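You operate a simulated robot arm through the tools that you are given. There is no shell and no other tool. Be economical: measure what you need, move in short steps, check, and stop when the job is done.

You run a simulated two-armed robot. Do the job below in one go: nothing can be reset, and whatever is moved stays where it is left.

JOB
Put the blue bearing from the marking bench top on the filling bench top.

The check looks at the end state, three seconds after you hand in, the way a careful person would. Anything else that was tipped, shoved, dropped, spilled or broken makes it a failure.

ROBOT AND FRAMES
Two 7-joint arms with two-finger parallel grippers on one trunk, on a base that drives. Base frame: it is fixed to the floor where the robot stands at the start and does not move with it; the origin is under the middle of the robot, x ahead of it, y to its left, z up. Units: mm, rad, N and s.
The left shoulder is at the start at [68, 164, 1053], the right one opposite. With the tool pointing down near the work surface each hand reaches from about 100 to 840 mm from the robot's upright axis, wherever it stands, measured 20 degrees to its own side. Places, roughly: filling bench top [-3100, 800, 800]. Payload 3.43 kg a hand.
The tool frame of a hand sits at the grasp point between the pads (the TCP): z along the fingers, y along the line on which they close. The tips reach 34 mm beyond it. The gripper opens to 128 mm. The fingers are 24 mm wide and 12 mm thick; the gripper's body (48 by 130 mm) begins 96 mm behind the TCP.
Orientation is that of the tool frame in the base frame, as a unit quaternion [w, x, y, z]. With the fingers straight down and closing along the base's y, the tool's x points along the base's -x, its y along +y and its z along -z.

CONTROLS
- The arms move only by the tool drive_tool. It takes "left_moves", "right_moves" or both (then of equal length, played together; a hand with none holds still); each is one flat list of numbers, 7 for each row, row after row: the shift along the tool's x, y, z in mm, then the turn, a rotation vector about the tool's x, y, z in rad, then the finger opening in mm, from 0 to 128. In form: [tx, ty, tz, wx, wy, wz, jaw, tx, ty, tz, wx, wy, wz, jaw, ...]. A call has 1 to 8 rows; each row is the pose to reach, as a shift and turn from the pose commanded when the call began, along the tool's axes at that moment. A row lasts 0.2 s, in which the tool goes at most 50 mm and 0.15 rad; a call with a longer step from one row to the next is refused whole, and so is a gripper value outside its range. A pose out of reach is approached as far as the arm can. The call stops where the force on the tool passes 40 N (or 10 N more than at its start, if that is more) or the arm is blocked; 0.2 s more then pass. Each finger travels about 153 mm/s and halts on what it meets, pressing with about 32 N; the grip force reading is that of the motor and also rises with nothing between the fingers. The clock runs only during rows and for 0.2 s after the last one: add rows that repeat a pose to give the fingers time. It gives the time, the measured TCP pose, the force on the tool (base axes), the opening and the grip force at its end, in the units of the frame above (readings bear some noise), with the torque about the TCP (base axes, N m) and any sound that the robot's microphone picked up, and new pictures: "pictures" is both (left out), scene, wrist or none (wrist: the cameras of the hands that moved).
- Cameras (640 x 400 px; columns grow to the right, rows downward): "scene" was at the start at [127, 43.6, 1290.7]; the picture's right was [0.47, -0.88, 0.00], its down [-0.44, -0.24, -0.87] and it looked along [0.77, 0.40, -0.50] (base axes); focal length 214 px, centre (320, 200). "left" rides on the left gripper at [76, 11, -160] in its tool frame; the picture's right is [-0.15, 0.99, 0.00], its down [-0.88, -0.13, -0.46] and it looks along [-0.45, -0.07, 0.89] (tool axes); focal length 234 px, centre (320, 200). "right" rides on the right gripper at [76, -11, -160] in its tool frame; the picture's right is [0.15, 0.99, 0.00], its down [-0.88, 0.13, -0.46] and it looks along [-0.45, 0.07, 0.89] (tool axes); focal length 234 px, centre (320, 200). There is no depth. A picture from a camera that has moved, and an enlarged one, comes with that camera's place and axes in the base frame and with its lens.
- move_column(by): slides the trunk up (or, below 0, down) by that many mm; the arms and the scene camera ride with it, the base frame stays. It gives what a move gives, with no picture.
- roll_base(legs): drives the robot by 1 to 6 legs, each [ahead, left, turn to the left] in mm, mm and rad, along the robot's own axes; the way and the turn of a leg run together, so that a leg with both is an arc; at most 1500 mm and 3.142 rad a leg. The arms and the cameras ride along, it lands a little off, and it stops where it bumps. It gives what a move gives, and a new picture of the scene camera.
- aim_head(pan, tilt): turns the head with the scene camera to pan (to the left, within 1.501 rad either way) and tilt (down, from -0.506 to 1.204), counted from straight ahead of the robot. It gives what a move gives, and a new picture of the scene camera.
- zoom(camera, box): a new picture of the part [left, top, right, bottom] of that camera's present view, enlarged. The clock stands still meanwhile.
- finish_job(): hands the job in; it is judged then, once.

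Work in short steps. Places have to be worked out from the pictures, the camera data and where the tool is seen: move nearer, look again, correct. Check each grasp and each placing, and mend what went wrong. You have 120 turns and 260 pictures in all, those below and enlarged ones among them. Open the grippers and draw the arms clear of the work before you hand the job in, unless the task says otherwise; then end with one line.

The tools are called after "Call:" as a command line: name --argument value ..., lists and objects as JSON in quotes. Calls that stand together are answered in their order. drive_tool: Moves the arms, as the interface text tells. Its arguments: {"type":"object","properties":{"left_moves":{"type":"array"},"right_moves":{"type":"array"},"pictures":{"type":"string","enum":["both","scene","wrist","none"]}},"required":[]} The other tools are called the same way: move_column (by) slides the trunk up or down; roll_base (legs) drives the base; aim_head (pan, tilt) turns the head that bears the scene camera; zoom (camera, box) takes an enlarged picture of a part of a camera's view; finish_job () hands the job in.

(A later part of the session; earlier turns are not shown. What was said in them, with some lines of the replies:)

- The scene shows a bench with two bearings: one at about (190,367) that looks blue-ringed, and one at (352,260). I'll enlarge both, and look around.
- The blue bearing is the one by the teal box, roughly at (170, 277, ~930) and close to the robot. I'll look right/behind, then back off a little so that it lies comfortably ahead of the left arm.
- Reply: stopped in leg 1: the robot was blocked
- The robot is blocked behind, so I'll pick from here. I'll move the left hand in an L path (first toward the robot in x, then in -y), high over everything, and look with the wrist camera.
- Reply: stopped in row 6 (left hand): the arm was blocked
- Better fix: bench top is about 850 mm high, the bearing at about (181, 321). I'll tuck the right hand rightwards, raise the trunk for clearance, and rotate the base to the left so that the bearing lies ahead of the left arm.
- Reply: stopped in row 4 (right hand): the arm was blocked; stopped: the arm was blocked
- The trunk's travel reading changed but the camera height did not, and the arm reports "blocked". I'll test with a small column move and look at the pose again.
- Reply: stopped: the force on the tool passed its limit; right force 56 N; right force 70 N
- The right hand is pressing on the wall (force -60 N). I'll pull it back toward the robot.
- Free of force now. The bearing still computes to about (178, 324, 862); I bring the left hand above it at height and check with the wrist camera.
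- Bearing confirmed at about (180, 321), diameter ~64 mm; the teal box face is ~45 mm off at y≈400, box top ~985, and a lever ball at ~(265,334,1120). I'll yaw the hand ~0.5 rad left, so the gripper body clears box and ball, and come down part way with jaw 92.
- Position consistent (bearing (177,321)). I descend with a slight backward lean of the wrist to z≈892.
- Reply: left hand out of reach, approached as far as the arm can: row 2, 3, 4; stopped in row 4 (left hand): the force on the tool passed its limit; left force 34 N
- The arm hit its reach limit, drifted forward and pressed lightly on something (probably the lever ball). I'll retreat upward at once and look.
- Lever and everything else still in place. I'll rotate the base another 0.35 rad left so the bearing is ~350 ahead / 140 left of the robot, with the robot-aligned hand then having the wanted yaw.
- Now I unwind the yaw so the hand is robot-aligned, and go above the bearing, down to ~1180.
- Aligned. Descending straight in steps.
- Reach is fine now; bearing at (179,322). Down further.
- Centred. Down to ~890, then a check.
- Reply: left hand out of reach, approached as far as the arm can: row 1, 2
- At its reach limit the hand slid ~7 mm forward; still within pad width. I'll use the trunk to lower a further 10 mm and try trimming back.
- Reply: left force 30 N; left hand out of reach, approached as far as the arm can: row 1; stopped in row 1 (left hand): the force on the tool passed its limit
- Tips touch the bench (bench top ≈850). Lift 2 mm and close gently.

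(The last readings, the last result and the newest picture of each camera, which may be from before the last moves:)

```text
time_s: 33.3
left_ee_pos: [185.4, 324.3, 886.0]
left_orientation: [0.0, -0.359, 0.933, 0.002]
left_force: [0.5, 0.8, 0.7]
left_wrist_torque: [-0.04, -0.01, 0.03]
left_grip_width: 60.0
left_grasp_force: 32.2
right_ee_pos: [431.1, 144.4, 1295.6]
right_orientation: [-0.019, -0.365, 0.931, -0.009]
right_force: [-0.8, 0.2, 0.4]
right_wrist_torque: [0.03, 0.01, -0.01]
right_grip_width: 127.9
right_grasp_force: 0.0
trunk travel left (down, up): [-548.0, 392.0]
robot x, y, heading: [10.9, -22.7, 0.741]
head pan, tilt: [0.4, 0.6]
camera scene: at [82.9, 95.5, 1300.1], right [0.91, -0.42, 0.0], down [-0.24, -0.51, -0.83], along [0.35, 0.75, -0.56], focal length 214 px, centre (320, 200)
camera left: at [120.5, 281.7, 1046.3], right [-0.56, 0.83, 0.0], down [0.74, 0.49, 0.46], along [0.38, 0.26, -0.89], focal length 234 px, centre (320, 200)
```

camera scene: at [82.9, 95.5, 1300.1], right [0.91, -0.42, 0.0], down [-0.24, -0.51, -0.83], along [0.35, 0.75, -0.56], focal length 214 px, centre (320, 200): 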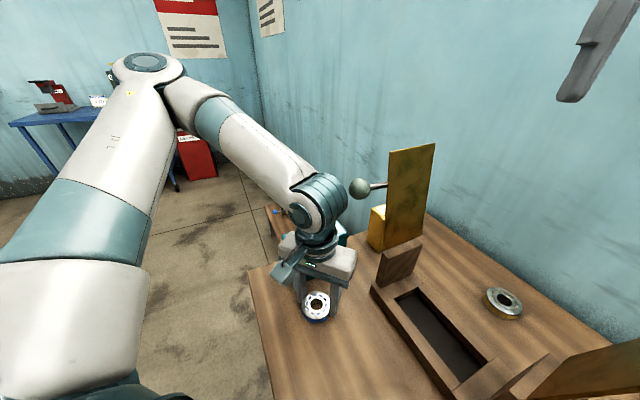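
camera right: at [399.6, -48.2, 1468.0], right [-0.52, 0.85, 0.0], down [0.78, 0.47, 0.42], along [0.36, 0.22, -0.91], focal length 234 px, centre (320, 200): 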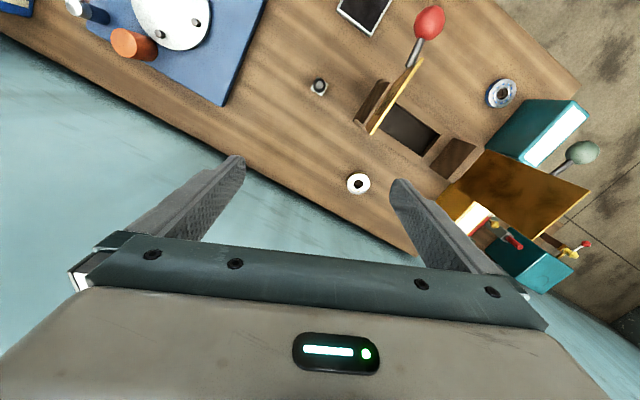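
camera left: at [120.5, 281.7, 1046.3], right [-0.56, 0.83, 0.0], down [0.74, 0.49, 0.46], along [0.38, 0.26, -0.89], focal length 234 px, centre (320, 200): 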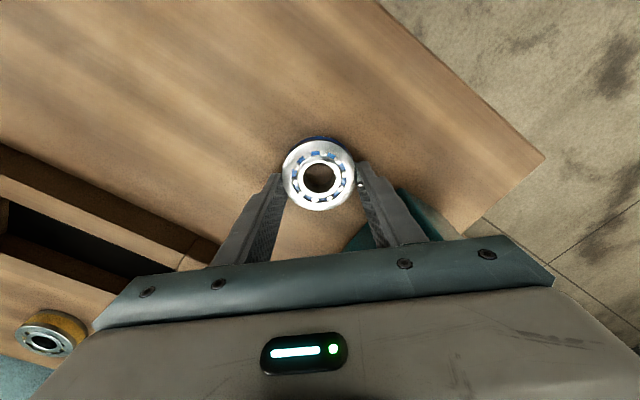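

Gripped at 60 mm with 32 N. Lifting straight up, keeping the closing command.

Call:
drive_tool --left_moves '[0, 0, -15, 0, 0, 0, 40, 0, 0, -40, 0, 0, 0, 40, 0, 0, -80, 0, 0, 0, 40, 0, 0, -120, 0, 0, 0, 40]' --pictures "both"

```text
time_s: 34.3
left_ee_pos: [184.3, 323.4, 1005.5]
left_orientation: [0.0, -0.359, 0.933, 0.002]
left_force: [0.2, -0.4, -1.8]
left_wrist_torque: [-0.04, -0.01, -0.01]
left_grip_width: 60.0
left_grasp_force: 32.5
right_ee_pos: [430.9, 144.9, 1295.7]
right_orientation: [-0.02, -0.364, 0.931, -0.009]
right_force: [0.3, 0.6, 0.2]
right_wrist_torque: [-0.03, 0.01, 0.02]
right_grip_width: 128.2
right_grasp_force: 0.1
trunk travel left (down, up): [-548.0, 392.0]
robot x, y, heading: [6.6, -17.5, 0.732]
head pan, tilt: [0.4, 0.6]
camera scene: at [82.8, 95.5, 1300.1], right [0.91, -0.42, 0.0], down [-0.24, -0.51, -0.83], along [0.35, 0.75, -0.56], focal length 214 px, centre (320, 200)
camera left: at [120.5, 281.2, 1164.9], right [-0.55, 0.83, 0.0], down [0.74, 0.49, 0.46], along [0.38, 0.26, -0.89], focal length 234 px, centre (320, 200)
```

scene: 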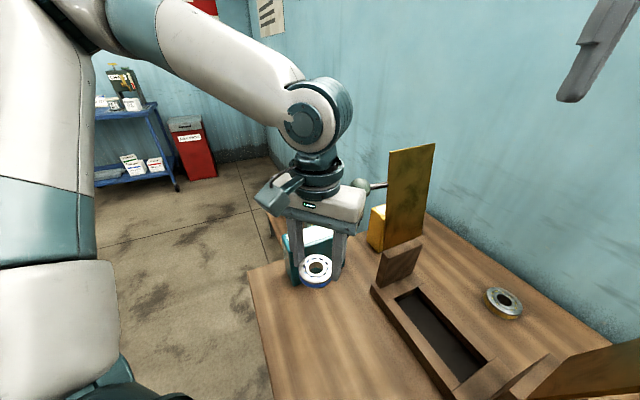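
left: 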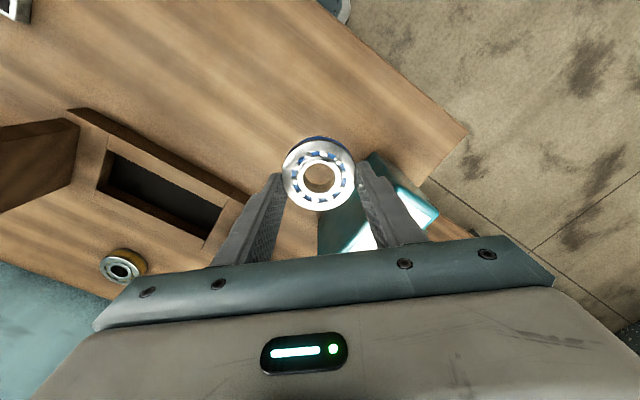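

Lifted cleanly. Raise to ~1200 well over everything, and look left/behind.

Call:
drive_tool --left_moves '[0, 0, -45, 0, 0, 0, 40, 5, 0, -90, 0, 0, 0, 40, 10, 0, -135, 0, 0, 0, 40, 20, 0, -180, 0, 0, 0, 40, 30, 0, -220, 0, 0, 0, 40]' --right_moves '[30, 0, 0, 0, 0, 0, 128, 60, 0, 0, 0, 0, 0, 128, 60, 0, 0, 0, 0, 0, 128, 60, 0, 0, 0, 0, 0, 128, 60, 0, 0, 0, 0, 0, 128]' --pictures "none"

Call:
aim_head --pan 1.5 --tilt 0.4

```text
time_s: 35.5
left_ee_pos: [164.1, 303.9, 1226.7]
left_orientation: [0.001, -0.359, 0.933, 0.003]
left_force: [-0.6, 0.5, -2.7]
left_wrist_torque: [0.0, -0.01, 0.01]
left_grip_width: 59.9
left_grasp_force: 32.1
right_ee_pos: [386.1, 104.2, 1295.8]
right_orientation: [-0.02, -0.365, 0.931, -0.01]
right_force: [-0.4, 1.0, -0.2]
right_wrist_torque: [-0.04, -0.02, -0.01]
right_grip_width: 127.9
right_grasp_force: 0.1
trunk travel left (down, up): [-548.0, 392.0]
robot x, y, heading: [8.0, -20.6, 0.737]
head pan, tilt: [0.4, 0.6]
```

```text
time_s: 36.8
left_ee_pos: [163.2, 303.9, 1224.9]
left_orientation: [0.0, -0.359, 0.933, 0.002]
left_force: [0.1, 0.7, -1.7]
left_wrist_torque: [0.01, -0.03, 0.0]
left_grip_width: 60.1
left_grasp_force: 32.4
right_ee_pos: [387.6, 104.2, 1297.9]
right_orientation: [-0.019, -0.365, 0.931, -0.01]
right_force: [-0.7, -0.4, 0.5]
right_wrist_torque: [0.0, -0.01, 0.01]
right_grip_width: 128.2
right_grasp_force: 0.0
trunk travel left (down, up): [-548.0, 392.0]
robot x, y, heading: [9.2, -20.7, 0.741]
head pan, tilt: [1.499, 0.4]
camera scene: at [-11.5, 88.2, 1318.2], right [0.79, 0.62, 0.0], down [0.24, -0.31, -0.92], along [-0.57, 0.72, -0.39], focal length 214 px, centre (320, 200)
```

scene: 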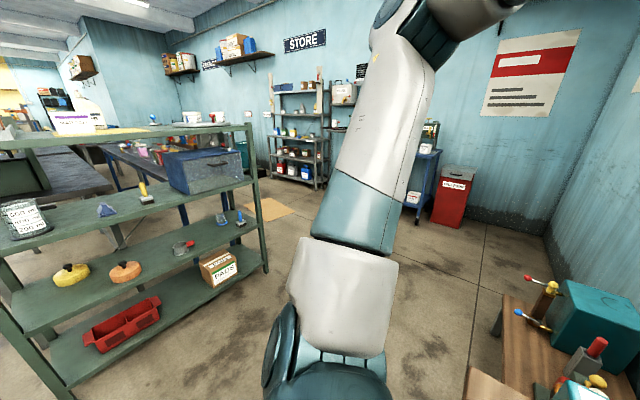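

I see a green shelf behind (x≈-1300, y -230..965) and beyond it a blue-legged table at ≈(-2960,770): the filling bench. I turn left in place and look.

Call:
roll_base --legs '[[0, 0, 0.8]]'

Call:
aim_head --pan 0.3 --tilt 0.3

Call:
aim_head --pan 1.5 --tilt 0.8

```text
time_s: 38.3
left_ee_pos: [67.4, 313.3, 1227.5]
left_orientation: [0.0, -0.476, 0.88, 0.006]
left_force: [-0.3, 0.3, -2.4]
left_wrist_torque: [-0.03, 0.01, -0.02]
left_grip_width: 60.1
left_grasp_force: 32.0
right_ee_pos: [334.4, 174.5, 1297.1]
right_orientation: [-0.018, -0.48, 0.877, -0.009]
right_force: [-0.2, -0.4, -0.7]
right_wrist_torque: [0.02, -0.02, 0.02]
right_grip_width: 127.8
right_grasp_force: 0.0
trunk travel left (down, up): [-548.0, 392.0]
robot x, y, heading: [-7.0, -34.7, 0.994]
head pan, tilt: [1.499, 0.4]
stopped in leg 1: the robot was blocked; the commanded pose is now the measured one
camera scene: at [-47.6, 58.3, 1319.5], right [0.6, 0.8, 0.0], down [0.31, -0.23, -0.92], along [-0.73, 0.56, -0.38], focal length 214 px, centre (320, 200)
```

scene: 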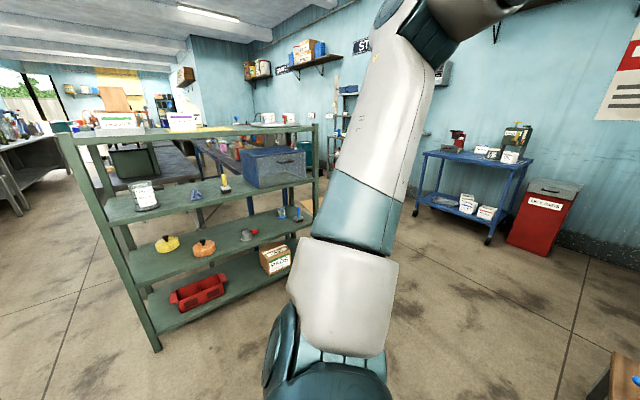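

```text
time_s: 39.7
left_ee_pos: [66.5, 312.7, 1228.3]
left_orientation: [0.0, -0.476, 0.879, 0.006]
left_force: [-0.5, 0.0, -1.1]
left_wrist_torque: [0.05, -0.02, -0.01]
left_grip_width: 59.7
left_grasp_force: 31.6
right_ee_pos: [333.8, 174.4, 1296.1]
right_orientation: [-0.019, -0.482, 0.876, -0.01]
right_force: [0.8, 0.7, 0.3]
right_wrist_torque: [-0.01, -0.04, 0.01]
right_grip_width: 127.9
right_grasp_force: 0.0
trunk travel left (down, up): [-548.0, 392.0]
robot x, y, heading: [-7.4, -32.6, 0.995]
head pan, tilt: [0.3, 0.3]
camera scene: at [51.3, 91.8, 1328.7], right [0.96, -0.27, 0.0], down [-0.08, -0.28, -0.96], along [0.26, 0.92, -0.29], focal length 214 px, centre (320, 200)
```

scene: 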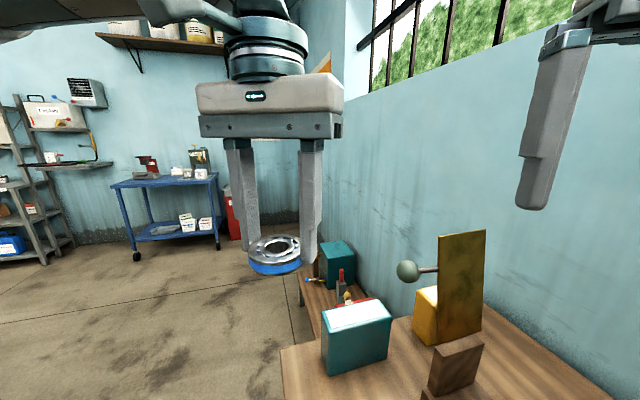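

```text
time_s: 41.1
left_ee_pos: [64.9, 312.0, 1227.5]
left_orientation: [0.0, -0.477, 0.879, 0.005]
left_force: [0.7, 0.5, -1.8]
left_wrist_torque: [0.0, 0.01, 0.02]
left_grip_width: 60.0
left_grasp_force: 31.8
right_ee_pos: [332.9, 175.3, 1296.6]
right_orientation: [-0.019, -0.482, 0.876, -0.009]
right_force: [0.5, -0.3, 0.0]
right_wrist_torque: [-0.04, 0.0, 0.01]
right_grip_width: 127.8
right_grasp_force: 0.1
trunk travel left (down, up): [-548.0, 392.0]
robot x, y, heading: [-4.0, -35.5, 0.998]
head pan, tilt: [1.499, 0.799]
camera scene: at [-38.7, 51.0, 1284.4], right [0.6, 0.8, 0.0], down [0.57, -0.43, -0.7], along [-0.56, 0.42, -0.71], focal length 214 px, centre (320, 200)
```

scene: 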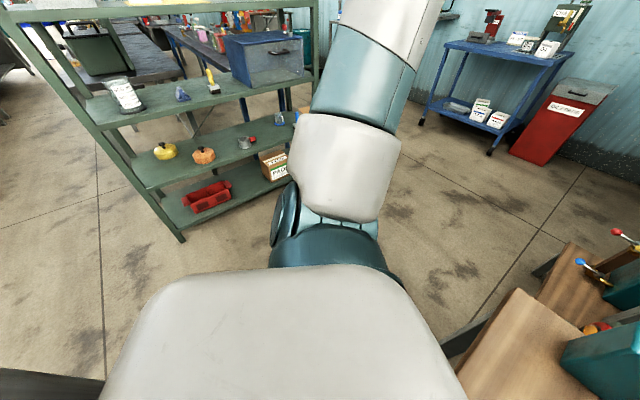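

Turning got blocked at heading ~1.0. I'll look down on both sides near the base to see what blocks.

Call:
aim_head --pan 1.5 --tilt 1.2

Call:
aim_head --pan -1.5 --tilt 0.9

Call:
aim_head --pan 0.0 --tilt 1.2

```text
time_s: 42.0
left_ee_pos: [66.6, 312.5, 1227.9]
left_orientation: [0.0, -0.476, 0.879, 0.004]
left_force: [0.2, -0.8, -0.8]
left_wrist_torque: [-0.02, -0.03, -0.01]
left_grip_width: 60.2
left_grasp_force: 31.7
right_ee_pos: [332.3, 174.8, 1296.5]
right_orientation: [-0.019, -0.482, 0.876, -0.009]
right_force: [-0.3, -0.2, -0.3]
right_wrist_torque: [0.01, 0.01, 0.03]
right_grip_width: 128.1
right_grasp_force: 0.0
trunk travel left (down, up): [-548.0, 392.0]
robot x, y, heading: [-4.2, -36.8, 0.995]
head pan, tilt: [1.499, 1.201]
camera scene: at [-19.2, 36.2, 1256.5], right [0.6, 0.8, 0.0], down [0.74, -0.56, -0.37], along [-0.29, 0.22, -0.93], focal length 214 px, centre (320, 200)
```

scene: 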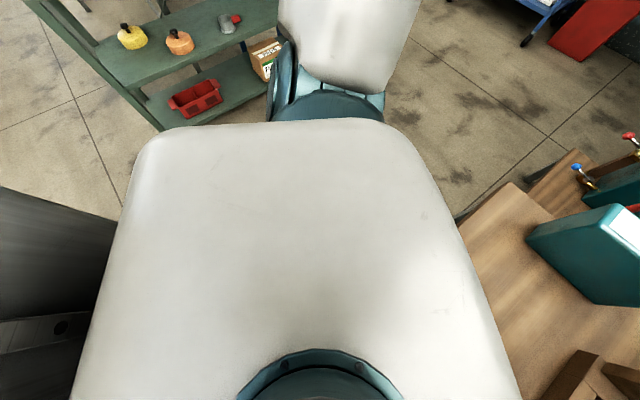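

```text
time_s: 44.6
left_ee_pos: [64.8, 311.7, 1228.1]
left_orientation: [0.0, -0.477, 0.879, 0.006]
left_force: [1.3, 0.6, -1.2]
left_wrist_torque: [0.02, 0.02, 0.0]
left_grip_width: 59.9
left_grasp_force: 32.2
right_ee_pos: [333.3, 175.6, 1296.3]
right_orientation: [-0.018, -0.482, 0.876, -0.01]
right_force: [0.6, -0.1, -0.5]
right_wrist_torque: [0.01, 0.0, 0.0]
right_grip_width: 128.2
right_grasp_force: 0.0
trunk travel left (down, up): [-548.0, 392.0]
robot x, y, heading: [-7.5, -35.1, 1.0]
head pan, tilt: [-1.499, 0.901]
camera scene: at [91.2, -33.8, 1275.6], right [-0.48, -0.88, 0.0], down [-0.69, 0.38, -0.62], along [0.54, -0.3, -0.79], focal length 214 px, centre (320, 200)
```

scene: 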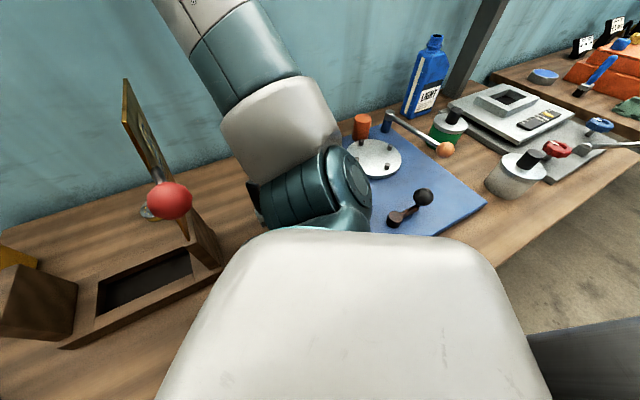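

```text
time_s: 46.2
left_ee_pos: [64.4, 311.6, 1228.4]
left_orientation: [0.0, -0.476, 0.879, 0.005]
left_force: [-0.1, -0.5, -1.5]
left_wrist_torque: [-0.01, -0.01, 0.03]
left_grip_width: 60.1
left_grasp_force: 31.7
right_ee_pos: [332.0, 175.7, 1296.9]
right_orientation: [-0.019, -0.482, 0.876, -0.009]
right_force: [-0.5, 0.7, 0.5]
right_wrist_torque: [-0.02, 0.03, 0.01]
right_grip_width: 128.0
right_grasp_force: 0.1
trunk travel left (down, up): [-548.0, 392.0]
robot x, y, heading: [-1.7, -32.1, 0.993]
head pan, tilt: [0.0, 1.201]
camera scene: at [55.3, 49.8, 1256.2], right [0.84, -0.54, 0.0], down [-0.51, -0.78, -0.37], along [0.2, 0.31, -0.93], focal length 214 px, centre (320, 200)
```

scene: 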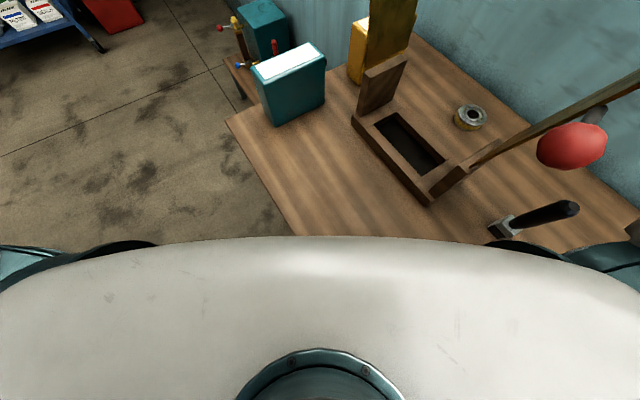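

Nothing obvious seen. I'll try a short straight retreat from the bench (base -x, 80 mm) at this heading.

Call:
roll_base --legs '[[-43, 67, 0]]'

```text
time_s: 47.2
left_ee_pos: [-9.1, 317.8, 1220.8]
left_orientation: [-0.005, -0.477, 0.879, 0.003]
left_force: [0.9, 1.0, -1.4]
left_wrist_torque: [-0.1, 0.1, 0.0]
left_grip_width: 59.7
left_grasp_force: 31.9
right_ee_pos: [260.8, 181.0, 1291.3]
right_orientation: [-0.024, -0.481, 0.876, -0.012]
right_force: [1.6, 0.0, -0.2]
right_wrist_torque: [-0.03, 0.13, -0.01]
right_grip_width: 127.8
right_grasp_force: 0.1
trunk travel left (down, up): [-548.0, 392.0]
robot x, y, heading: [-86.6, -36.0, 0.996]
head pan, tilt: [0.0, 1.201]
camera scene: at [-18.2, 55.1, 1252.7], right [0.84, -0.54, -0.01], down [-0.51, -0.78, -0.36], along [0.19, 0.3, -0.93], focal length 214 px, centre (320, 200)
```

scene: 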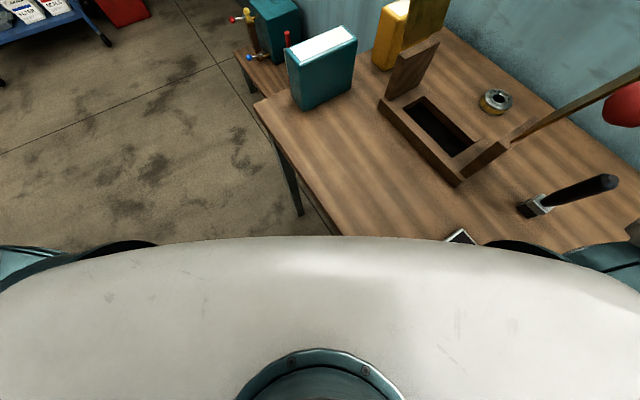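

It moves. Continue retreating 250 mm from the bench, then turn.

Call:
roll_base --legs '[[-136, 210, 0]]'

Call:
roll_base --legs '[[0, 0, 1.0]]'

Call:
aim_head --pan 0.0 --tilt 0.4

```text
time_s: 49.1
left_ee_pos: [-266.5, 316.6, 1223.7]
left_orientation: [-0.001, -0.477, 0.879, 0.003]
left_force: [0.7, -0.4, -1.5]
left_wrist_torque: [-0.01, -0.01, 0.0]
left_grip_width: 60.0
left_grasp_force: 31.5
right_ee_pos: [-0.5, 181.7, 1295.4]
right_orientation: [-0.02, -0.482, 0.876, -0.013]
right_force: [-0.2, -0.3, 0.1]
right_wrist_torque: [0.0, -0.01, 0.01]
right_grip_width: 128.2
right_grasp_force: 0.1
trunk travel left (down, up): [-548.0, 392.0]
robot x, y, heading: [-333.5, -39.0, 0.995]
head pan, tilt: [0.0, 1.201]
camera scene: at [-277.3, 54.0, 1254.3], right [0.84, -0.54, 0.0], down [-0.51, -0.78, -0.36], along [0.2, 0.3, -0.93], focal length 214 px, centre (320, 200)
```

scene: 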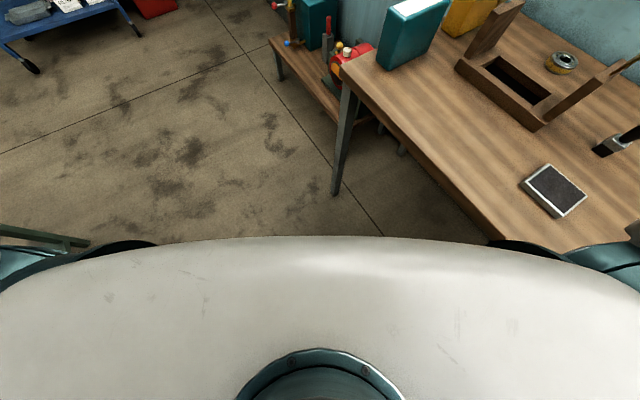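

```text
time_s: 52.0
left_ee_pos: [-597.8, 208.4, 1222.5]
left_orientation: [0.002, 0.843, -0.538, -0.001]
left_force: [-0.5, -1.3, -1.8]
left_wrist_torque: [-0.01, 0.0, 0.0]
left_grip_width: 59.9
left_grasp_force: 32.2
right_ee_pos: [-341.2, 362.7, 1295.4]
right_orientation: [0.011, 0.845, -0.534, 0.021]
right_force: [0.8, -0.8, 0.3]
right_wrist_torque: [-0.01, -0.03, -0.04]
right_grip_width: 128.3
right_grasp_force: 0.0
trunk travel left (down, up): [-548.0, 392.0]
robot x, y, heading: [-334.3, -33.5, 2.01]
head pan, tilt: [0.0, 1.201]
camera scene: at [-380.0, 61.0, 1254.3], right [0.91, 0.42, 0.0], down [0.39, -0.84, -0.36], along [-0.15, 0.33, -0.93], focal length 214 px, centre (320, 200)
```

scene: 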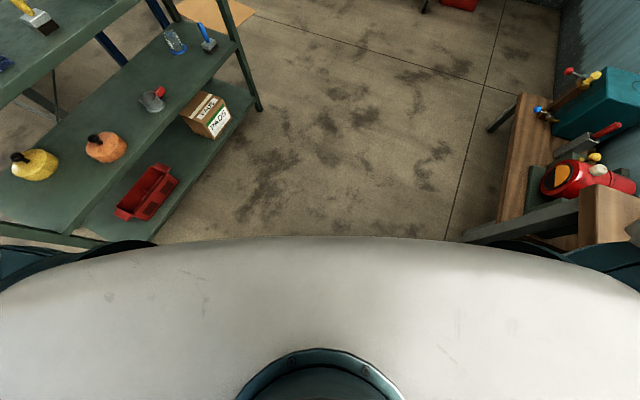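

```text
time_s: 53.1
left_ee_pos: [-597.8, 208.4, 1224.5]
left_orientation: [0.002, 0.843, -0.538, -0.001]
left_force: [-0.3, 0.4, -1.3]
left_wrist_torque: [0.03, 0.04, 0.0]
left_grip_width: 60.0
left_grasp_force: 32.1
right_ee_pos: [-340.2, 362.8, 1295.8]
right_orientation: [0.011, 0.845, -0.534, 0.02]
right_force: [0.7, -0.1, 0.7]
right_wrist_torque: [0.02, 0.02, 0.0]
right_grip_width: 128.1
right_grasp_force: 0.0
trunk travel left (down, up): [-548.0, 392.0]
robot x, y, heading: [-334.2, -35.4, 2.005]
head pan, tilt: [0.0, 0.4]
camera scene: at [-395.5, 94.3, 1317.0], right [0.91, 0.42, 0.0], down [0.17, -0.35, -0.92], along [-0.39, 0.83, -0.39], focal length 214 px, centre (320, 200)
```

scene: 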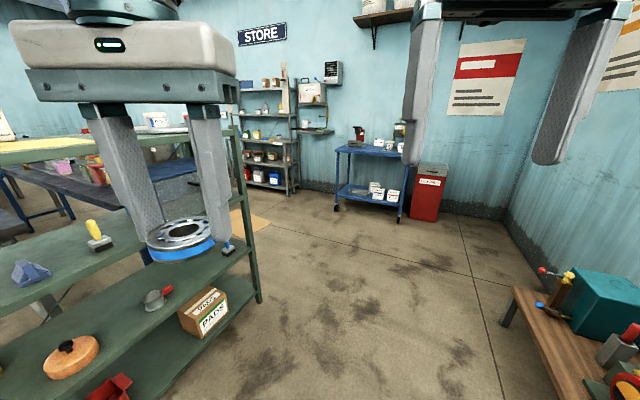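

Path is clear to the right of the shelf. I drive diagonally to about (-480, 1415), passing the shelf end.

Call:
roll_base --legs '[[1380, -473, 0]]'

Call:
roll_base --legs '[[0, 0, 1.1]]'

```text
time_s: 60.4
left_ee_pos: [-745.6, 1665.6, 1224.0]
left_orientation: [0.002, 0.841, -0.541, -0.002]
left_force: [-0.3, 0.5, -1.1]
left_wrist_torque: [0.01, -0.02, -0.01]
left_grip_width: 59.8
left_grasp_force: 32.2
right_ee_pos: [-487.2, 1818.2, 1295.9]
right_orientation: [0.012, 0.843, -0.537, 0.021]
right_force: [0.9, -0.2, 0.6]
right_wrist_torque: [-0.01, -0.02, -0.01]
right_grip_width: 127.9
right_grasp_force: 0.1
trunk travel left (down, up): [-548.0, 392.0]
robot x, y, heading: [-484.2, 1417.6, 1.994]
head pan, tilt: [0.0, 0.4]
camera scene: at [-544.2, 1549.8, 1317.1], right [0.91, 0.42, 0.0], down [0.16, -0.35, -0.92], along [-0.38, 0.84, -0.39], focal length 214 px, centre (320, 200)
```

scene: 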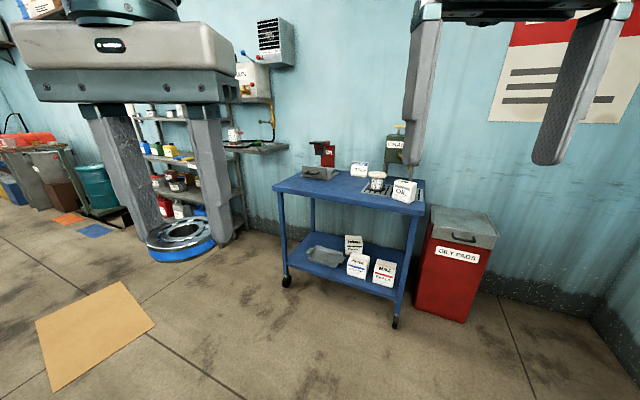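

```text
time_s: 63.6
left_ee_pos: [-822.9, 1296.7, 1224.0]
left_orientation: [0.002, 1.0, -0.022, -0.001]
left_force: [0.6, -0.4, -1.0]
left_wrist_torque: [0.01, 0.0, 0.03]
left_grip_width: 59.8
left_grasp_force: 31.7
right_ee_pos: [-840.3, 1595.6, 1294.6]
right_orientation: [-0.002, 1.0, -0.016, 0.024]
right_force: [0.0, -0.3, -0.5]
right_wrist_torque: [-0.02, -0.01, -0.01]
right_grip_width: 128.1
right_grasp_force: 0.0
trunk travel left (down, up): [-548.0, 392.0]
robot x, y, heading: [-486.6, 1420.6, 3.1]
head pan, tilt: [0.0, 0.4]
camera scene: at [-627.6, 1425.4, 1317.1], right [0.04, 1.0, 0.0], down [0.39, -0.02, -0.92], along [-0.92, 0.04, -0.39], focal length 214 px, centre (320, 200)
```

scene: 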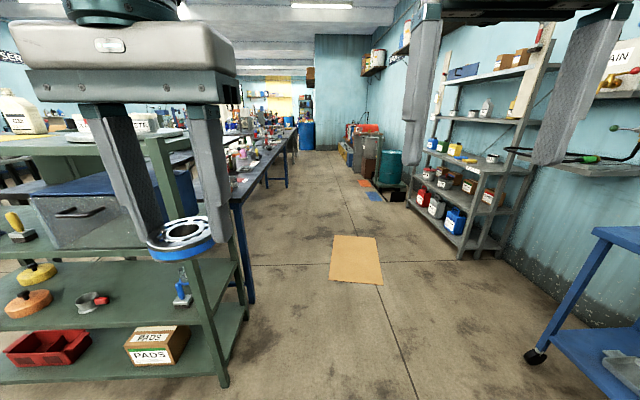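

Clear corridor; the long blue-legged bench has its edge at y≈950. Drive 1500 forward (keeping y≈1430), then look left.

Call:
roll_base --legs '[[1500, 0, 0]]'

Call:
aim_head --pan 0.8 --tilt 0.5

```text
time_s: 70.8
left_ee_pos: [-2269.9, 1349.6, 1224.0]
left_orientation: [0.003, 1.0, -0.019, -0.001]
left_force: [-0.5, -0.6, -1.5]
left_wrist_torque: [-0.01, 0.0, -0.02]
left_grip_width: 59.6
left_grasp_force: 32.2
right_ee_pos: [-2292.1, 1649.1, 1295.8]
right_orientation: [-0.001, 1.0, -0.014, 0.023]
right_force: [0.5, -0.2, -1.0]
right_wrist_torque: [-0.01, 0.0, -0.01]
right_grip_width: 127.8
right_grasp_force: 0.1
trunk travel left (down, up): [-548.0, 392.0]
robot x, y, heading: [-1936.4, 1473.9, 3.106]
head pan, tilt: [0.0, 0.4]
camera scene: at [-2077.6, 1479.6, 1317.1], right [0.04, 1.0, 0.0], down [0.39, -0.01, -0.92], along [-0.92, 0.03, -0.39], focal length 214 px, centre (320, 200)
```

scene: 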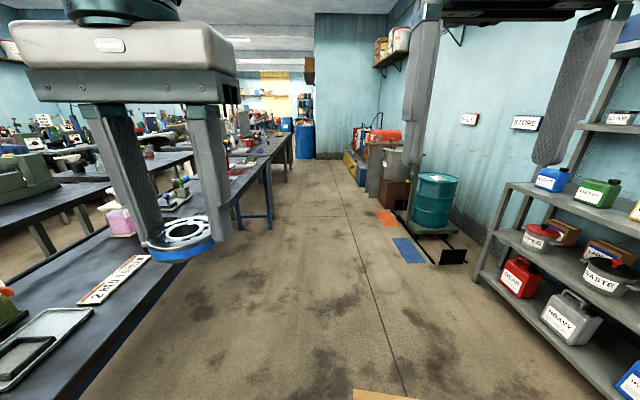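

```text
time_s: 71.9
left_ee_pos: [-2271.2, 1350.3, 1223.4]
left_orientation: [0.002, 1.0, -0.019, 0.0]
left_force: [0.0, 0.2, -1.4]
left_wrist_torque: [-0.01, -0.01, 0.01]
left_grip_width: 59.5
left_grasp_force: 32.3
right_ee_pos: [-2291.8, 1649.6, 1295.4]
right_orientation: [-0.001, 1.0, -0.013, 0.024]
right_force: [-0.9, 0.8, 0.0]
right_wrist_torque: [0.0, -0.02, 0.0]
right_grip_width: 128.0
right_grasp_force: 0.0
trunk travel left (down, up): [-548.0, 392.0]
robot x, y, heading: [-1936.7, 1475.3, 3.103]
head pan, tilt: [0.799, 0.499]
camera scene: at [-2050.8, 1413.5, 1308.0], right [-0.69, 0.72, 0.0], down [0.35, 0.33, -0.88], along [-0.63, -0.61, -0.48], focal length 214 px, centre (320, 200)
```

scene: 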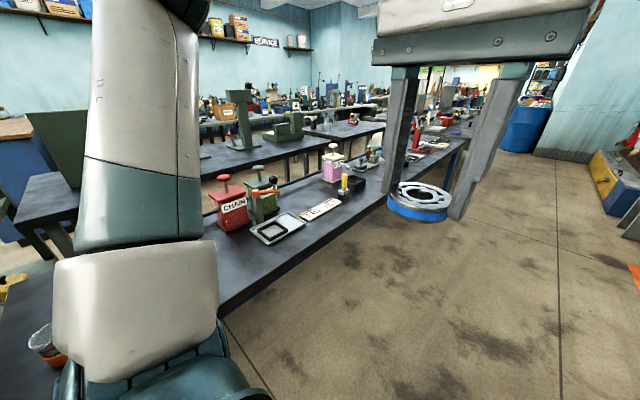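

The long dark bench is at y≈820. I zoom on the sign and further benches.

Call:
zoom --camera "scene" --box '[200, 120, 400, 245]'

Call:
zoom --camera "scene" --box '[340, 80, 480, 170]'

```text
3.20 times, centred on (300, 182) of scene
camera zoom: at [-2050.8, 1413.5, 1308.0], right [-0.69, 0.72, 0.0], down [0.35, 0.33, -0.88], along [-0.63, -0.61, -0.48], focal length 686 px, centre (384, 256)
```

zoom: 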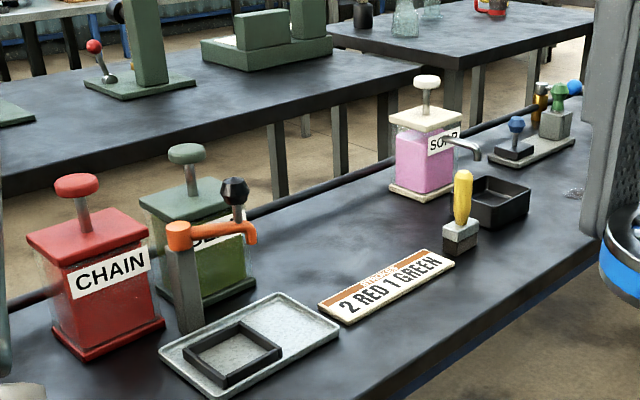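

```text
4.44 times, centred on (410, 125) of scene
camera zoom: at [-2050.8, 1413.5, 1308.0], right [-0.69, 0.72, 0.0], down [0.35, 0.33, -0.88], along [-0.63, -0.61, -0.48], focal length 953 px, centre (-80, 533)
```

zoom: 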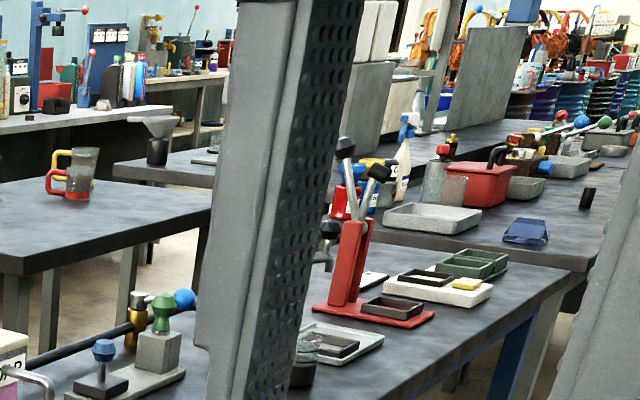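

The bench runs x≈-1830…-4640, centre ≈(-3200,820): that's the filling bench. I drive another ~1000 mm and turn to face it.

Call:
roll_base --legs '[[1000, 0, 0]]'

Call:
roll_base --legs '[[0, 0, 1.5]]'

Call:
aim_head --pan 0.0 --tilt 0.65

```text
time_s: 77.2
left_ee_pos: [-3293.2, 1391.5, 1222.7]
left_orientation: [0.003, 1.0, -0.022, -0.001]
left_force: [-0.3, 0.6, -1.6]
left_wrist_torque: [0.02, 0.01, -0.01]
left_grip_width: 59.7
left_grasp_force: 31.8
right_ee_pos: [-3313.2, 1690.6, 1295.3]
right_orientation: [-0.001, 1.0, -0.017, 0.023]
right_force: [-0.1, 0.1, -0.3]
right_wrist_torque: [0.03, -0.01, 0.04]
right_grip_width: 128.1
right_grasp_force: 0.1
trunk travel left (down, up): [-548.0, 392.0]
robot x, y, heading: [-2954.8, 1511.4, 3.095]
head pan, tilt: [0.799, 0.499]
camera scene: at [-3073.2, 1453.5, 1308.0], right [-0.69, 0.73, 0.0], down [0.35, 0.33, -0.88], along [-0.64, -0.6, -0.48], focal length 214 px, centre (320, 200)
```

scene: 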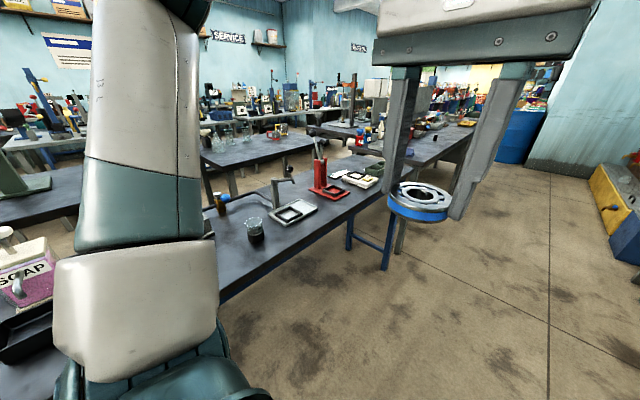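

```text
time_s: 81.3
left_ee_pos: [-2852.8, 1168.5, 1222.9]
left_orientation: [0.001, 0.741, 0.671, 0.002]
left_force: [-0.4, -0.3, -1.9]
left_wrist_torque: [0.0, 0.02, 0.0]
left_grip_width: 59.5
left_grasp_force: 32.1
right_ee_pos: [-3153.4, 1165.4, 1295.8]
right_orientation: [-0.017, 0.738, 0.674, 0.016]
right_force: [0.1, -0.9, 0.5]
right_wrist_torque: [-0.01, -0.01, -0.01]
right_grip_width: 127.9
right_grasp_force: 0.1
trunk travel left (down, up): [-548.0, 392.0]
robot x, y, heading: [-2955.3, 1512.5, -1.668]
head pan, tilt: [0.799, 0.499]
camera scene: at [-2902.9, 1394.4, 1308.0], right [-0.76, -0.65, 0.0], down [-0.31, 0.37, -0.88], along [0.57, -0.67, -0.48], focal length 214 px, centre (320, 200)
```

scene: 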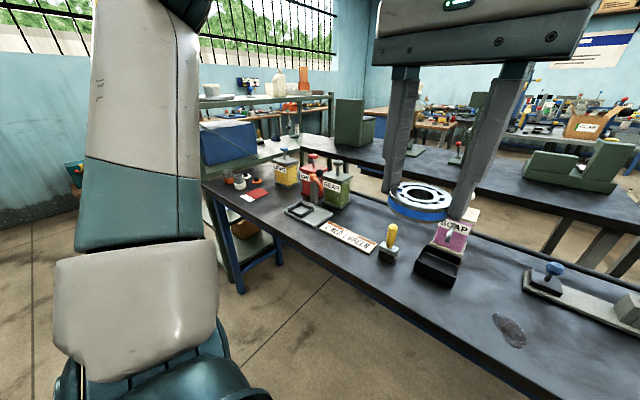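

```text
time_s: 82.4
left_ee_pos: [-2853.5, 1168.8, 1224.1]
left_orientation: [0.002, 0.741, 0.671, 0.002]
left_force: [-0.7, 0.3, -1.8]
left_wrist_torque: [0.0, 0.01, 0.02]
left_grip_width: 59.6
left_grasp_force: 31.9
right_ee_pos: [-3153.6, 1166.4, 1294.9]
right_orientation: [-0.017, 0.738, 0.674, 0.016]
right_force: [-0.5, 0.8, 0.5]
right_wrist_torque: [0.0, 0.0, 0.0]
right_grip_width: 128.1
right_grasp_force: 0.1
trunk travel left (down, up): [-548.0, 392.0]
robot x, y, heading: [-2954.8, 1512.5, -1.668]
head pan, tilt: [0.0, 0.649]
camera scene: at [-2970.0, 1377.5, 1294.6], right [-1.0, 0.1, 0.0], down [0.06, 0.6, -0.8], along [-0.08, -0.79, -0.6], focal length 214 px, centre (320, 200)
```

scene: 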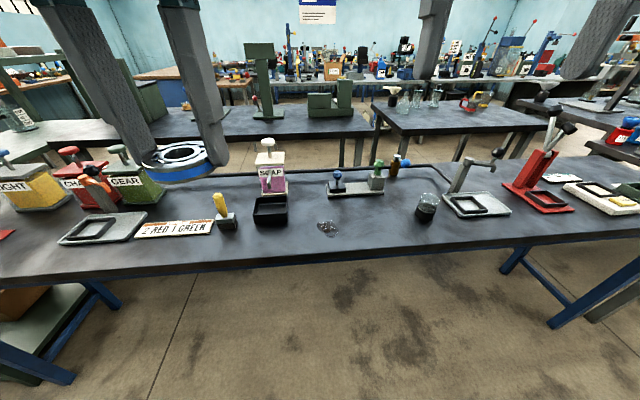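

Free area on the bench between the wet patch (x≈-3046) and a jar (x≈-3397): target ≈(-3215, 880, 800). I sidestep right 350 mm and forward 100 mm.

Call:
roll_base --legs '[[0, -350, 0], [100, 0, 0]]'

```text
time_s: 85.5
left_ee_pos: [-3215.6, 1102.7, 1222.6]
left_orientation: [0.002, 0.74, 0.672, 0.002]
left_force: [-0.5, -1.2, -1.8]
left_wrist_torque: [0.0, -0.01, 0.01]
left_grip_width: 59.9
left_grasp_force: 32.2
right_ee_pos: [-3517.0, 1101.0, 1294.7]
right_orientation: [-0.016, 0.737, 0.675, 0.017]
right_force: [-0.5, -0.1, 0.8]
right_wrist_torque: [0.01, -0.04, -0.02]
right_grip_width: 128.1
right_grasp_force: 0.1
trunk travel left (down, up): [-548.0, 392.0]
robot x, y, heading: [-3319.2, 1451.4, -1.666]
head pan, tilt: [0.0, 0.649]
camera scene: at [-3334.0, 1312.3, 1294.6], right [-1.0, 0.09, 0.0], down [0.06, 0.6, -0.8], along [-0.07, -0.79, -0.6], focal length 214 px, centre (320, 200)
```

scene: 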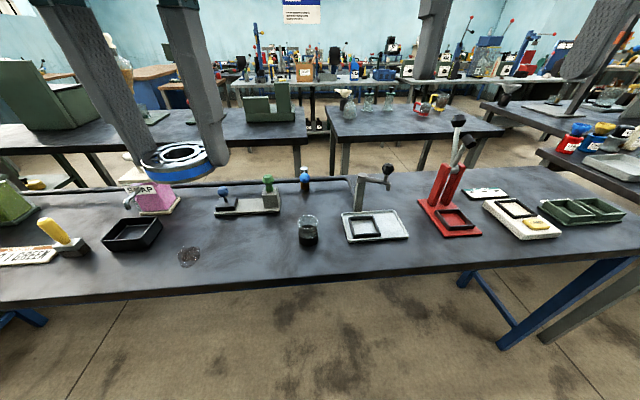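

Free midpoint ≈(-3165, 880). Moving the hand there at height.

Call:
drive_tool --left_moves '[-43, 14, 0, 0, 0, 0, 40, -86, 28, 0, 0, 0, 0, 40, -129, 42, 0, 0, 0, 0, 40, -172, 56, 0, 0, 0, 0, 40, -212, 70, 0, 0, 0, 0, 40, -212, 70, 40, 0, 0, 0, 40, -212, 70, 80, 0, 0, 0, 40]' --pictures "both"

```text
time_s: 87.1
left_ee_pos: [-3167.1, 884.2, 1144.2]
left_orientation: [0.003, 0.74, 0.672, 0.002]
left_force: [-0.3, -0.7, -2.6]
left_wrist_torque: [0.02, -0.01, 0.03]
left_grip_width: 59.7
left_grasp_force: 32.1
left hand out of reach, approached as far as the arm can: row 5
right_ee_pos: [-3516.6, 1100.5, 1295.3]
right_orientation: [-0.017, 0.737, 0.676, 0.017]
right_force: [0.9, -1.0, -0.5]
right_wrist_torque: [0.03, 0.0, 0.03]
right_grip_width: 128.2
right_grasp_force: 0.1
trunk travel left (down, up): [-548.0, 392.0]
robot x, y, heading: [-3321.5, 1450.4, -1.667]
head pan, tilt: [0.0, 0.649]
camera scene: at [-3333.9, 1311.6, 1294.5], right [-1.0, 0.09, 0.0], down [0.06, 0.6, -0.8], along [-0.07, -0.79, -0.61], focal length 214 px, centre (320, 200)
camera left: at [-3149.6, 960.0, 1304.8], right [0.97, -0.24, 0.01], down [-0.22, -0.86, 0.45], along [-0.1, -0.44, -0.89], focal length 234 px, centre (320, 200)
```

scene: 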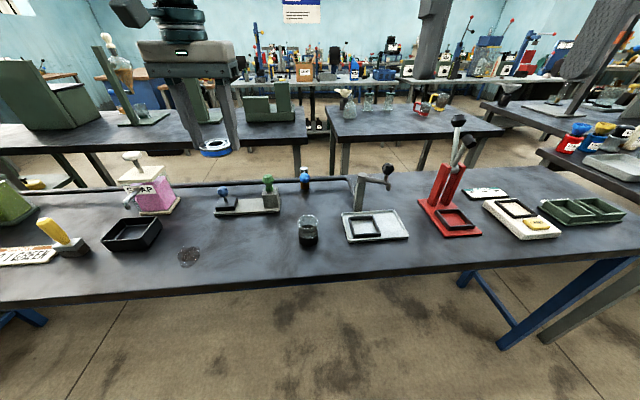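
left: 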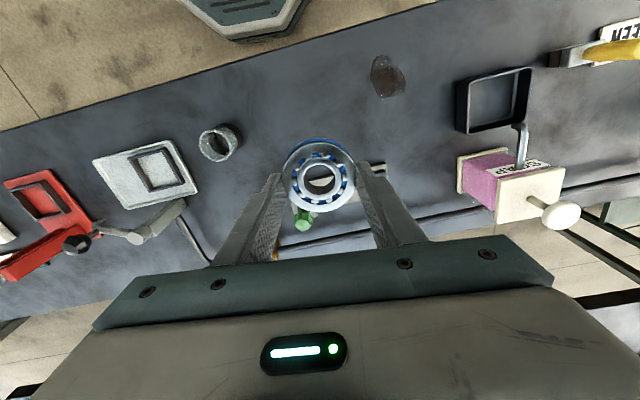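

The spot below is clear. Descend to ~872.

Call:
drive_tool --left_moves '[0, 0, 40, 0, 0, 0, 40, 0, 0, 80, 0, 0, 0, 40, 0, 0, 120, 0, 0, 0, 40, 0, 0, 160, 0, 0, 0, 40, 0, 0, 200, 0, 0, 0, 40, 0, 0, 240, 0, 0, 0, 40, 0, 0, 268, 0, 0, 0, 40]' --pictures "both"

Call:
zoom --camera "scene" --box '[170, 150, 330, 290]'

```text
time_s: 88.7
left_ee_pos: [-3165.4, 885.0, 884.0]
left_orientation: [0.004, 0.74, 0.673, -0.002]
left_force: [2.4, 4.4, 12.6]
left_wrist_torque: [0.51, -0.26, 0.05]
left_grip_width: 60.0
left_grasp_force: 32.3
right_ee_pos: [-3515.7, 1102.8, 1294.5]
right_orientation: [-0.016, 0.736, 0.676, 0.016]
right_force: [-0.3, 0.4, 0.0]
right_wrist_torque: [0.01, -0.02, -0.02]
right_grip_width: 128.1
right_grasp_force: 0.0
trunk travel left (down, up): [-548.0, 392.0]
robot x, y, heading: [-3322.0, 1445.9, -1.662]
head pan, tilt: [0.0, 0.649]
stopped in row 7 (left hand): the force on the tool passed its limit (the readings are from after the stop); the commanded pose is now the measured one
camera scene: at [-3333.4, 1313.7, 1294.9], right [-1.0, 0.09, 0.0], down [0.06, 0.6, -0.8], along [-0.07, -0.79, -0.6], focal length 214 px, centre (320, 200)
camera left: at [-3147.4, 961.8, 1044.1], right [0.97, -0.24, 0.0], down [-0.21, -0.86, 0.46], along [-0.11, -0.45, -0.89], focal length 234 px, centre (320, 200)
```

scene: 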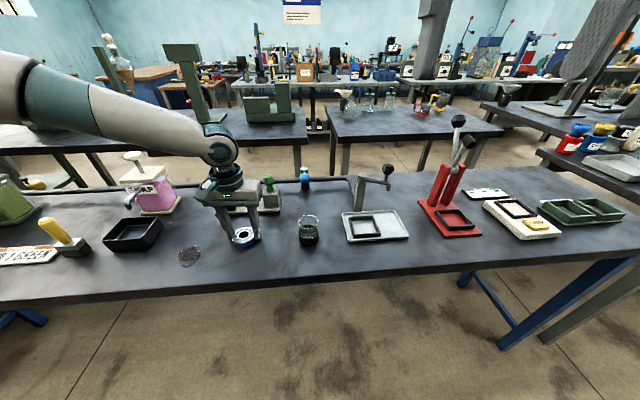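
left: 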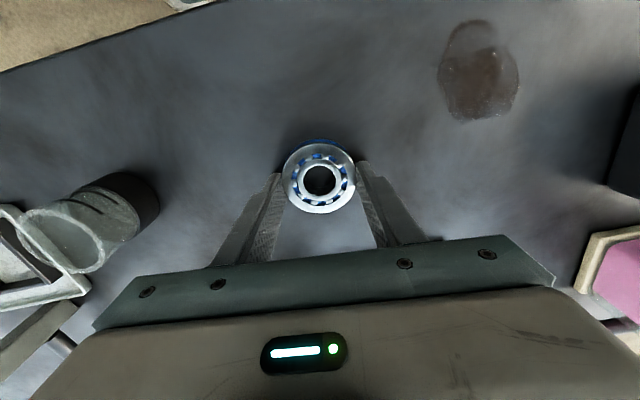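

```text
2.86 times, centred on (250, 220) of scene
camera zoom: at [-3333.4, 1313.7, 1294.9], right [-1.0, 0.09, 0.0], down [0.06, 0.6, -0.8], along [-0.07, -0.79, -0.6], focal length 613 px, centre (520, 143)
```

zoom: 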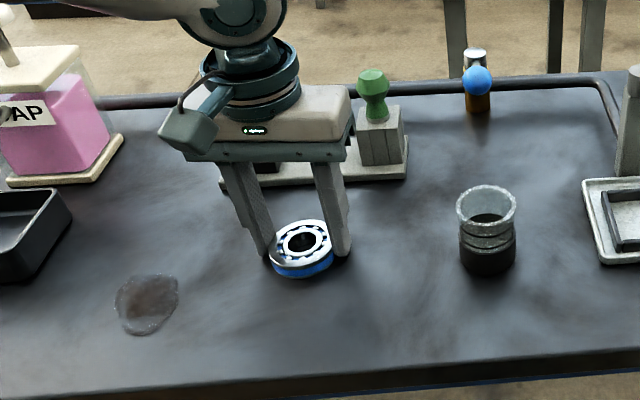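

Contact with the bench at TCP z 884 (bench ≈850 too), force 12.6 N up; bearing is resting flat. Open the fingers.

Call:
drive_tool --left_moves '[0, 0, 0, 0, 0, 0, 62, 0, 0, 0, 0, 0, 0, 75, 0, 0, 0, 0, 0, 0, 92, 0, 0, 0, 0, 0, 0, 92]' --pictures "wrist"

```text
time_s: 89.7
left_ee_pos: [-3165.7, 885.7, 883.8]
left_orientation: [0.004, 0.74, 0.672, -0.004]
left_force: [3.1, 1.8, 15.1]
left_wrist_torque: [0.3, 0.62, -0.14]
left_grip_width: 89.9
left_grasp_force: 0.0
right_ee_pos: [-3516.9, 1102.6, 1295.4]
right_orientation: [-0.017, 0.737, 0.676, 0.015]
right_force: [0.9, -0.2, -0.5]
right_wrist_torque: [0.01, 0.01, 0.0]
right_grip_width: 128.1
right_grasp_force: 0.1
trunk travel left (down, up): [-548.0, 392.0]
robot x, y, heading: [-3319.7, 1448.4, -1.661]
head pan, tilt: [0.0, 0.649]
camera left: at [-3147.4, 961.6, 1043.8], right [0.97, -0.24, 0.0], down [-0.22, -0.86, 0.46], along [-0.11, -0.45, -0.89], focal length 234 px, centre (320, 200)
```

left: 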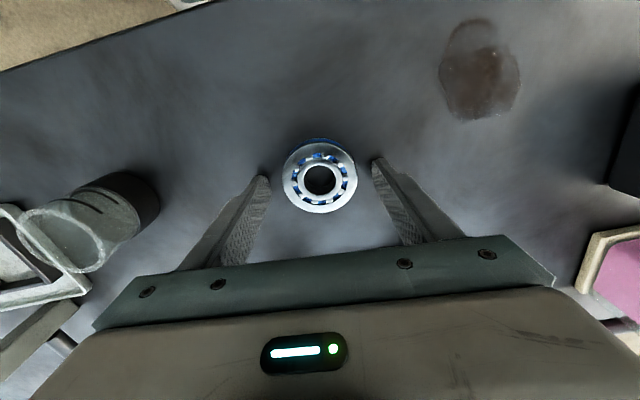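

Released. Raise straight up, then draw back clear of the bench.

Call:
drive_tool --left_moves '[0, 0, -20, 0, 0, 0, 92, 0, 0, -60, 0, 0, 0, 92, 0, 0, -105, 0, 0, 0, 92, 0, 0, -150, 0, 0, 0, 92, 0, 0, -195, 0, 0, 0, 92, 0, 0, -240, 0, 0, 0, 92, 0, 0, -285, 0, 0, 0, 92, 0, 0, -325, 0, 0, 0, 92]' --pictures "both"

Call:
roll_base --legs '[[-300, 0, 0]]'

Call:
zoom --camera "scene" --box '[120, 120, 400, 295]'

```text
time_s: 91.5
left_ee_pos: [-3167.6, 885.4, 1208.0]
left_orientation: [0.002, 0.741, 0.672, 0.0]
left_force: [0.8, -0.1, -0.7]
left_wrist_torque: [0.02, 0.03, 0.01]
left_grip_width: 92.1
left_grasp_force: 0.0
right_ee_pos: [-3517.1, 1099.2, 1294.6]
right_orientation: [-0.018, 0.736, 0.676, 0.017]
right_force: [-0.2, -0.9, -0.7]
right_wrist_torque: [0.04, 0.03, 0.01]
right_grip_width: 128.1
right_grasp_force: 0.0
trunk travel left (down, up): [-548.0, 392.0]
robot x, y, heading: [-3320.3, 1450.0, -1.663]
head pan, tilt: [0.0, 0.649]
camera scene: at [-3333.7, 1311.0, 1294.4], right [-1.0, 0.09, 0.0], down [0.06, 0.6, -0.8], along [-0.07, -0.79, -0.61], focal length 214 px, centre (320, 200)
camera left: at [-3150.1, 961.1, 1367.9], right [0.97, -0.24, 0.0], down [-0.22, -0.86, 0.46], along [-0.11, -0.45, -0.89], focal length 234 px, centre (320, 200)
```

scene: 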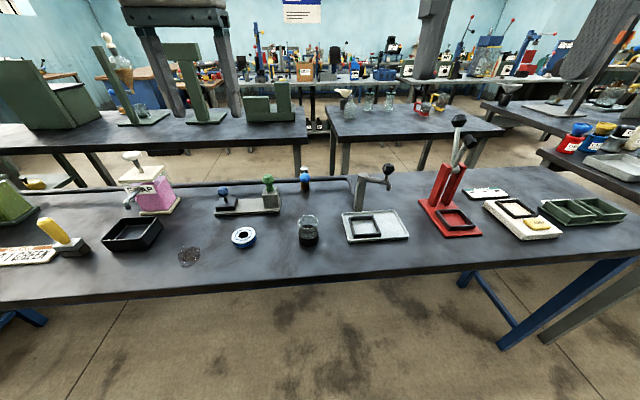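
left: 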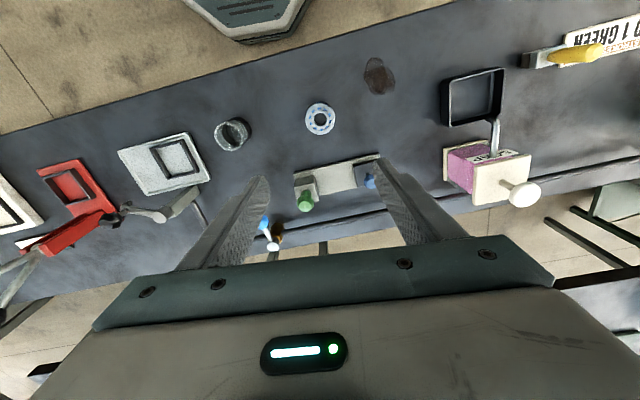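

```text
time_s: 93.6
left_ee_pos: [-3139.9, 1186.6, 1207.8]
left_orientation: [0.003, 0.74, 0.673, -0.001]
left_force: [0.9, 1.1, -0.3]
left_wrist_torque: [-0.01, 0.03, 0.02]
left_grip_width: 91.9
left_grasp_force: 0.0
right_ee_pos: [-3488.0, 1399.9, 1295.2]
right_orientation: [-0.018, 0.736, 0.676, 0.016]
right_force: [0.1, -0.6, -0.1]
right_wrist_torque: [0.0, -0.05, 0.05]
right_grip_width: 128.0
right_grasp_force: 0.1
trunk travel left (down, up): [-548.0, 392.0]
robot x, y, heading: [-3293.5, 1746.9, -1.661]
head pan, tilt: [0.0, 0.649]
camera scene: at [-3305.5, 1611.8, 1294.6], right [-1.0, 0.09, 0.0], down [0.06, 0.6, -0.8], along [-0.07, -0.79, -0.6], focal length 214 px, centre (320, 200)
```

scene: 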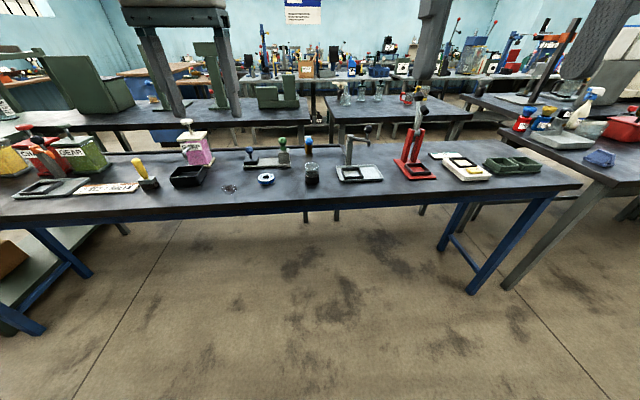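

```text
2.29 times, centred on (260, 208) of scene
camera zoom: at [-3305.5, 1611.8, 1294.6], right [-1.0, 0.09, 0.0], down [0.06, 0.6, -0.8], along [-0.07, -0.79, -0.6], focal length 490 px, centre (457, 183)
```

zoom: 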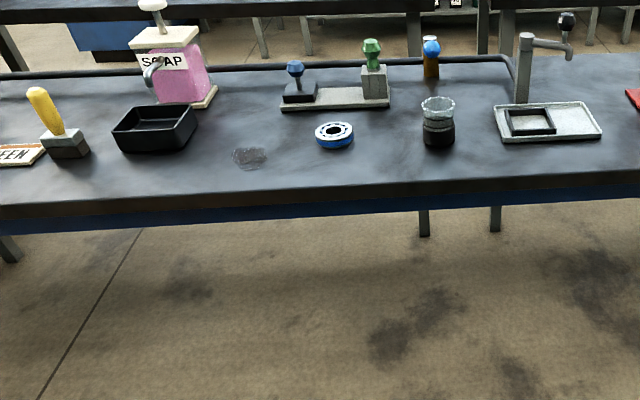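

The blue bearing lies flat and free on the filling bench, everything around it is undisturbed, and the arms are clear. Handing in.

Call:
finish_job

```text
The job is handed in.
```

The blue bearing from the marking bench is now lying flat and free on the filling bench, at about (-3166, 885). I saw nothing tipped or moved, but the left hand pressed lightly near the lever ball on the marking bench while I was reaching for the bearing. The lever looked unmoved afterwards. The grippers are open and the arms are clear of the bench.
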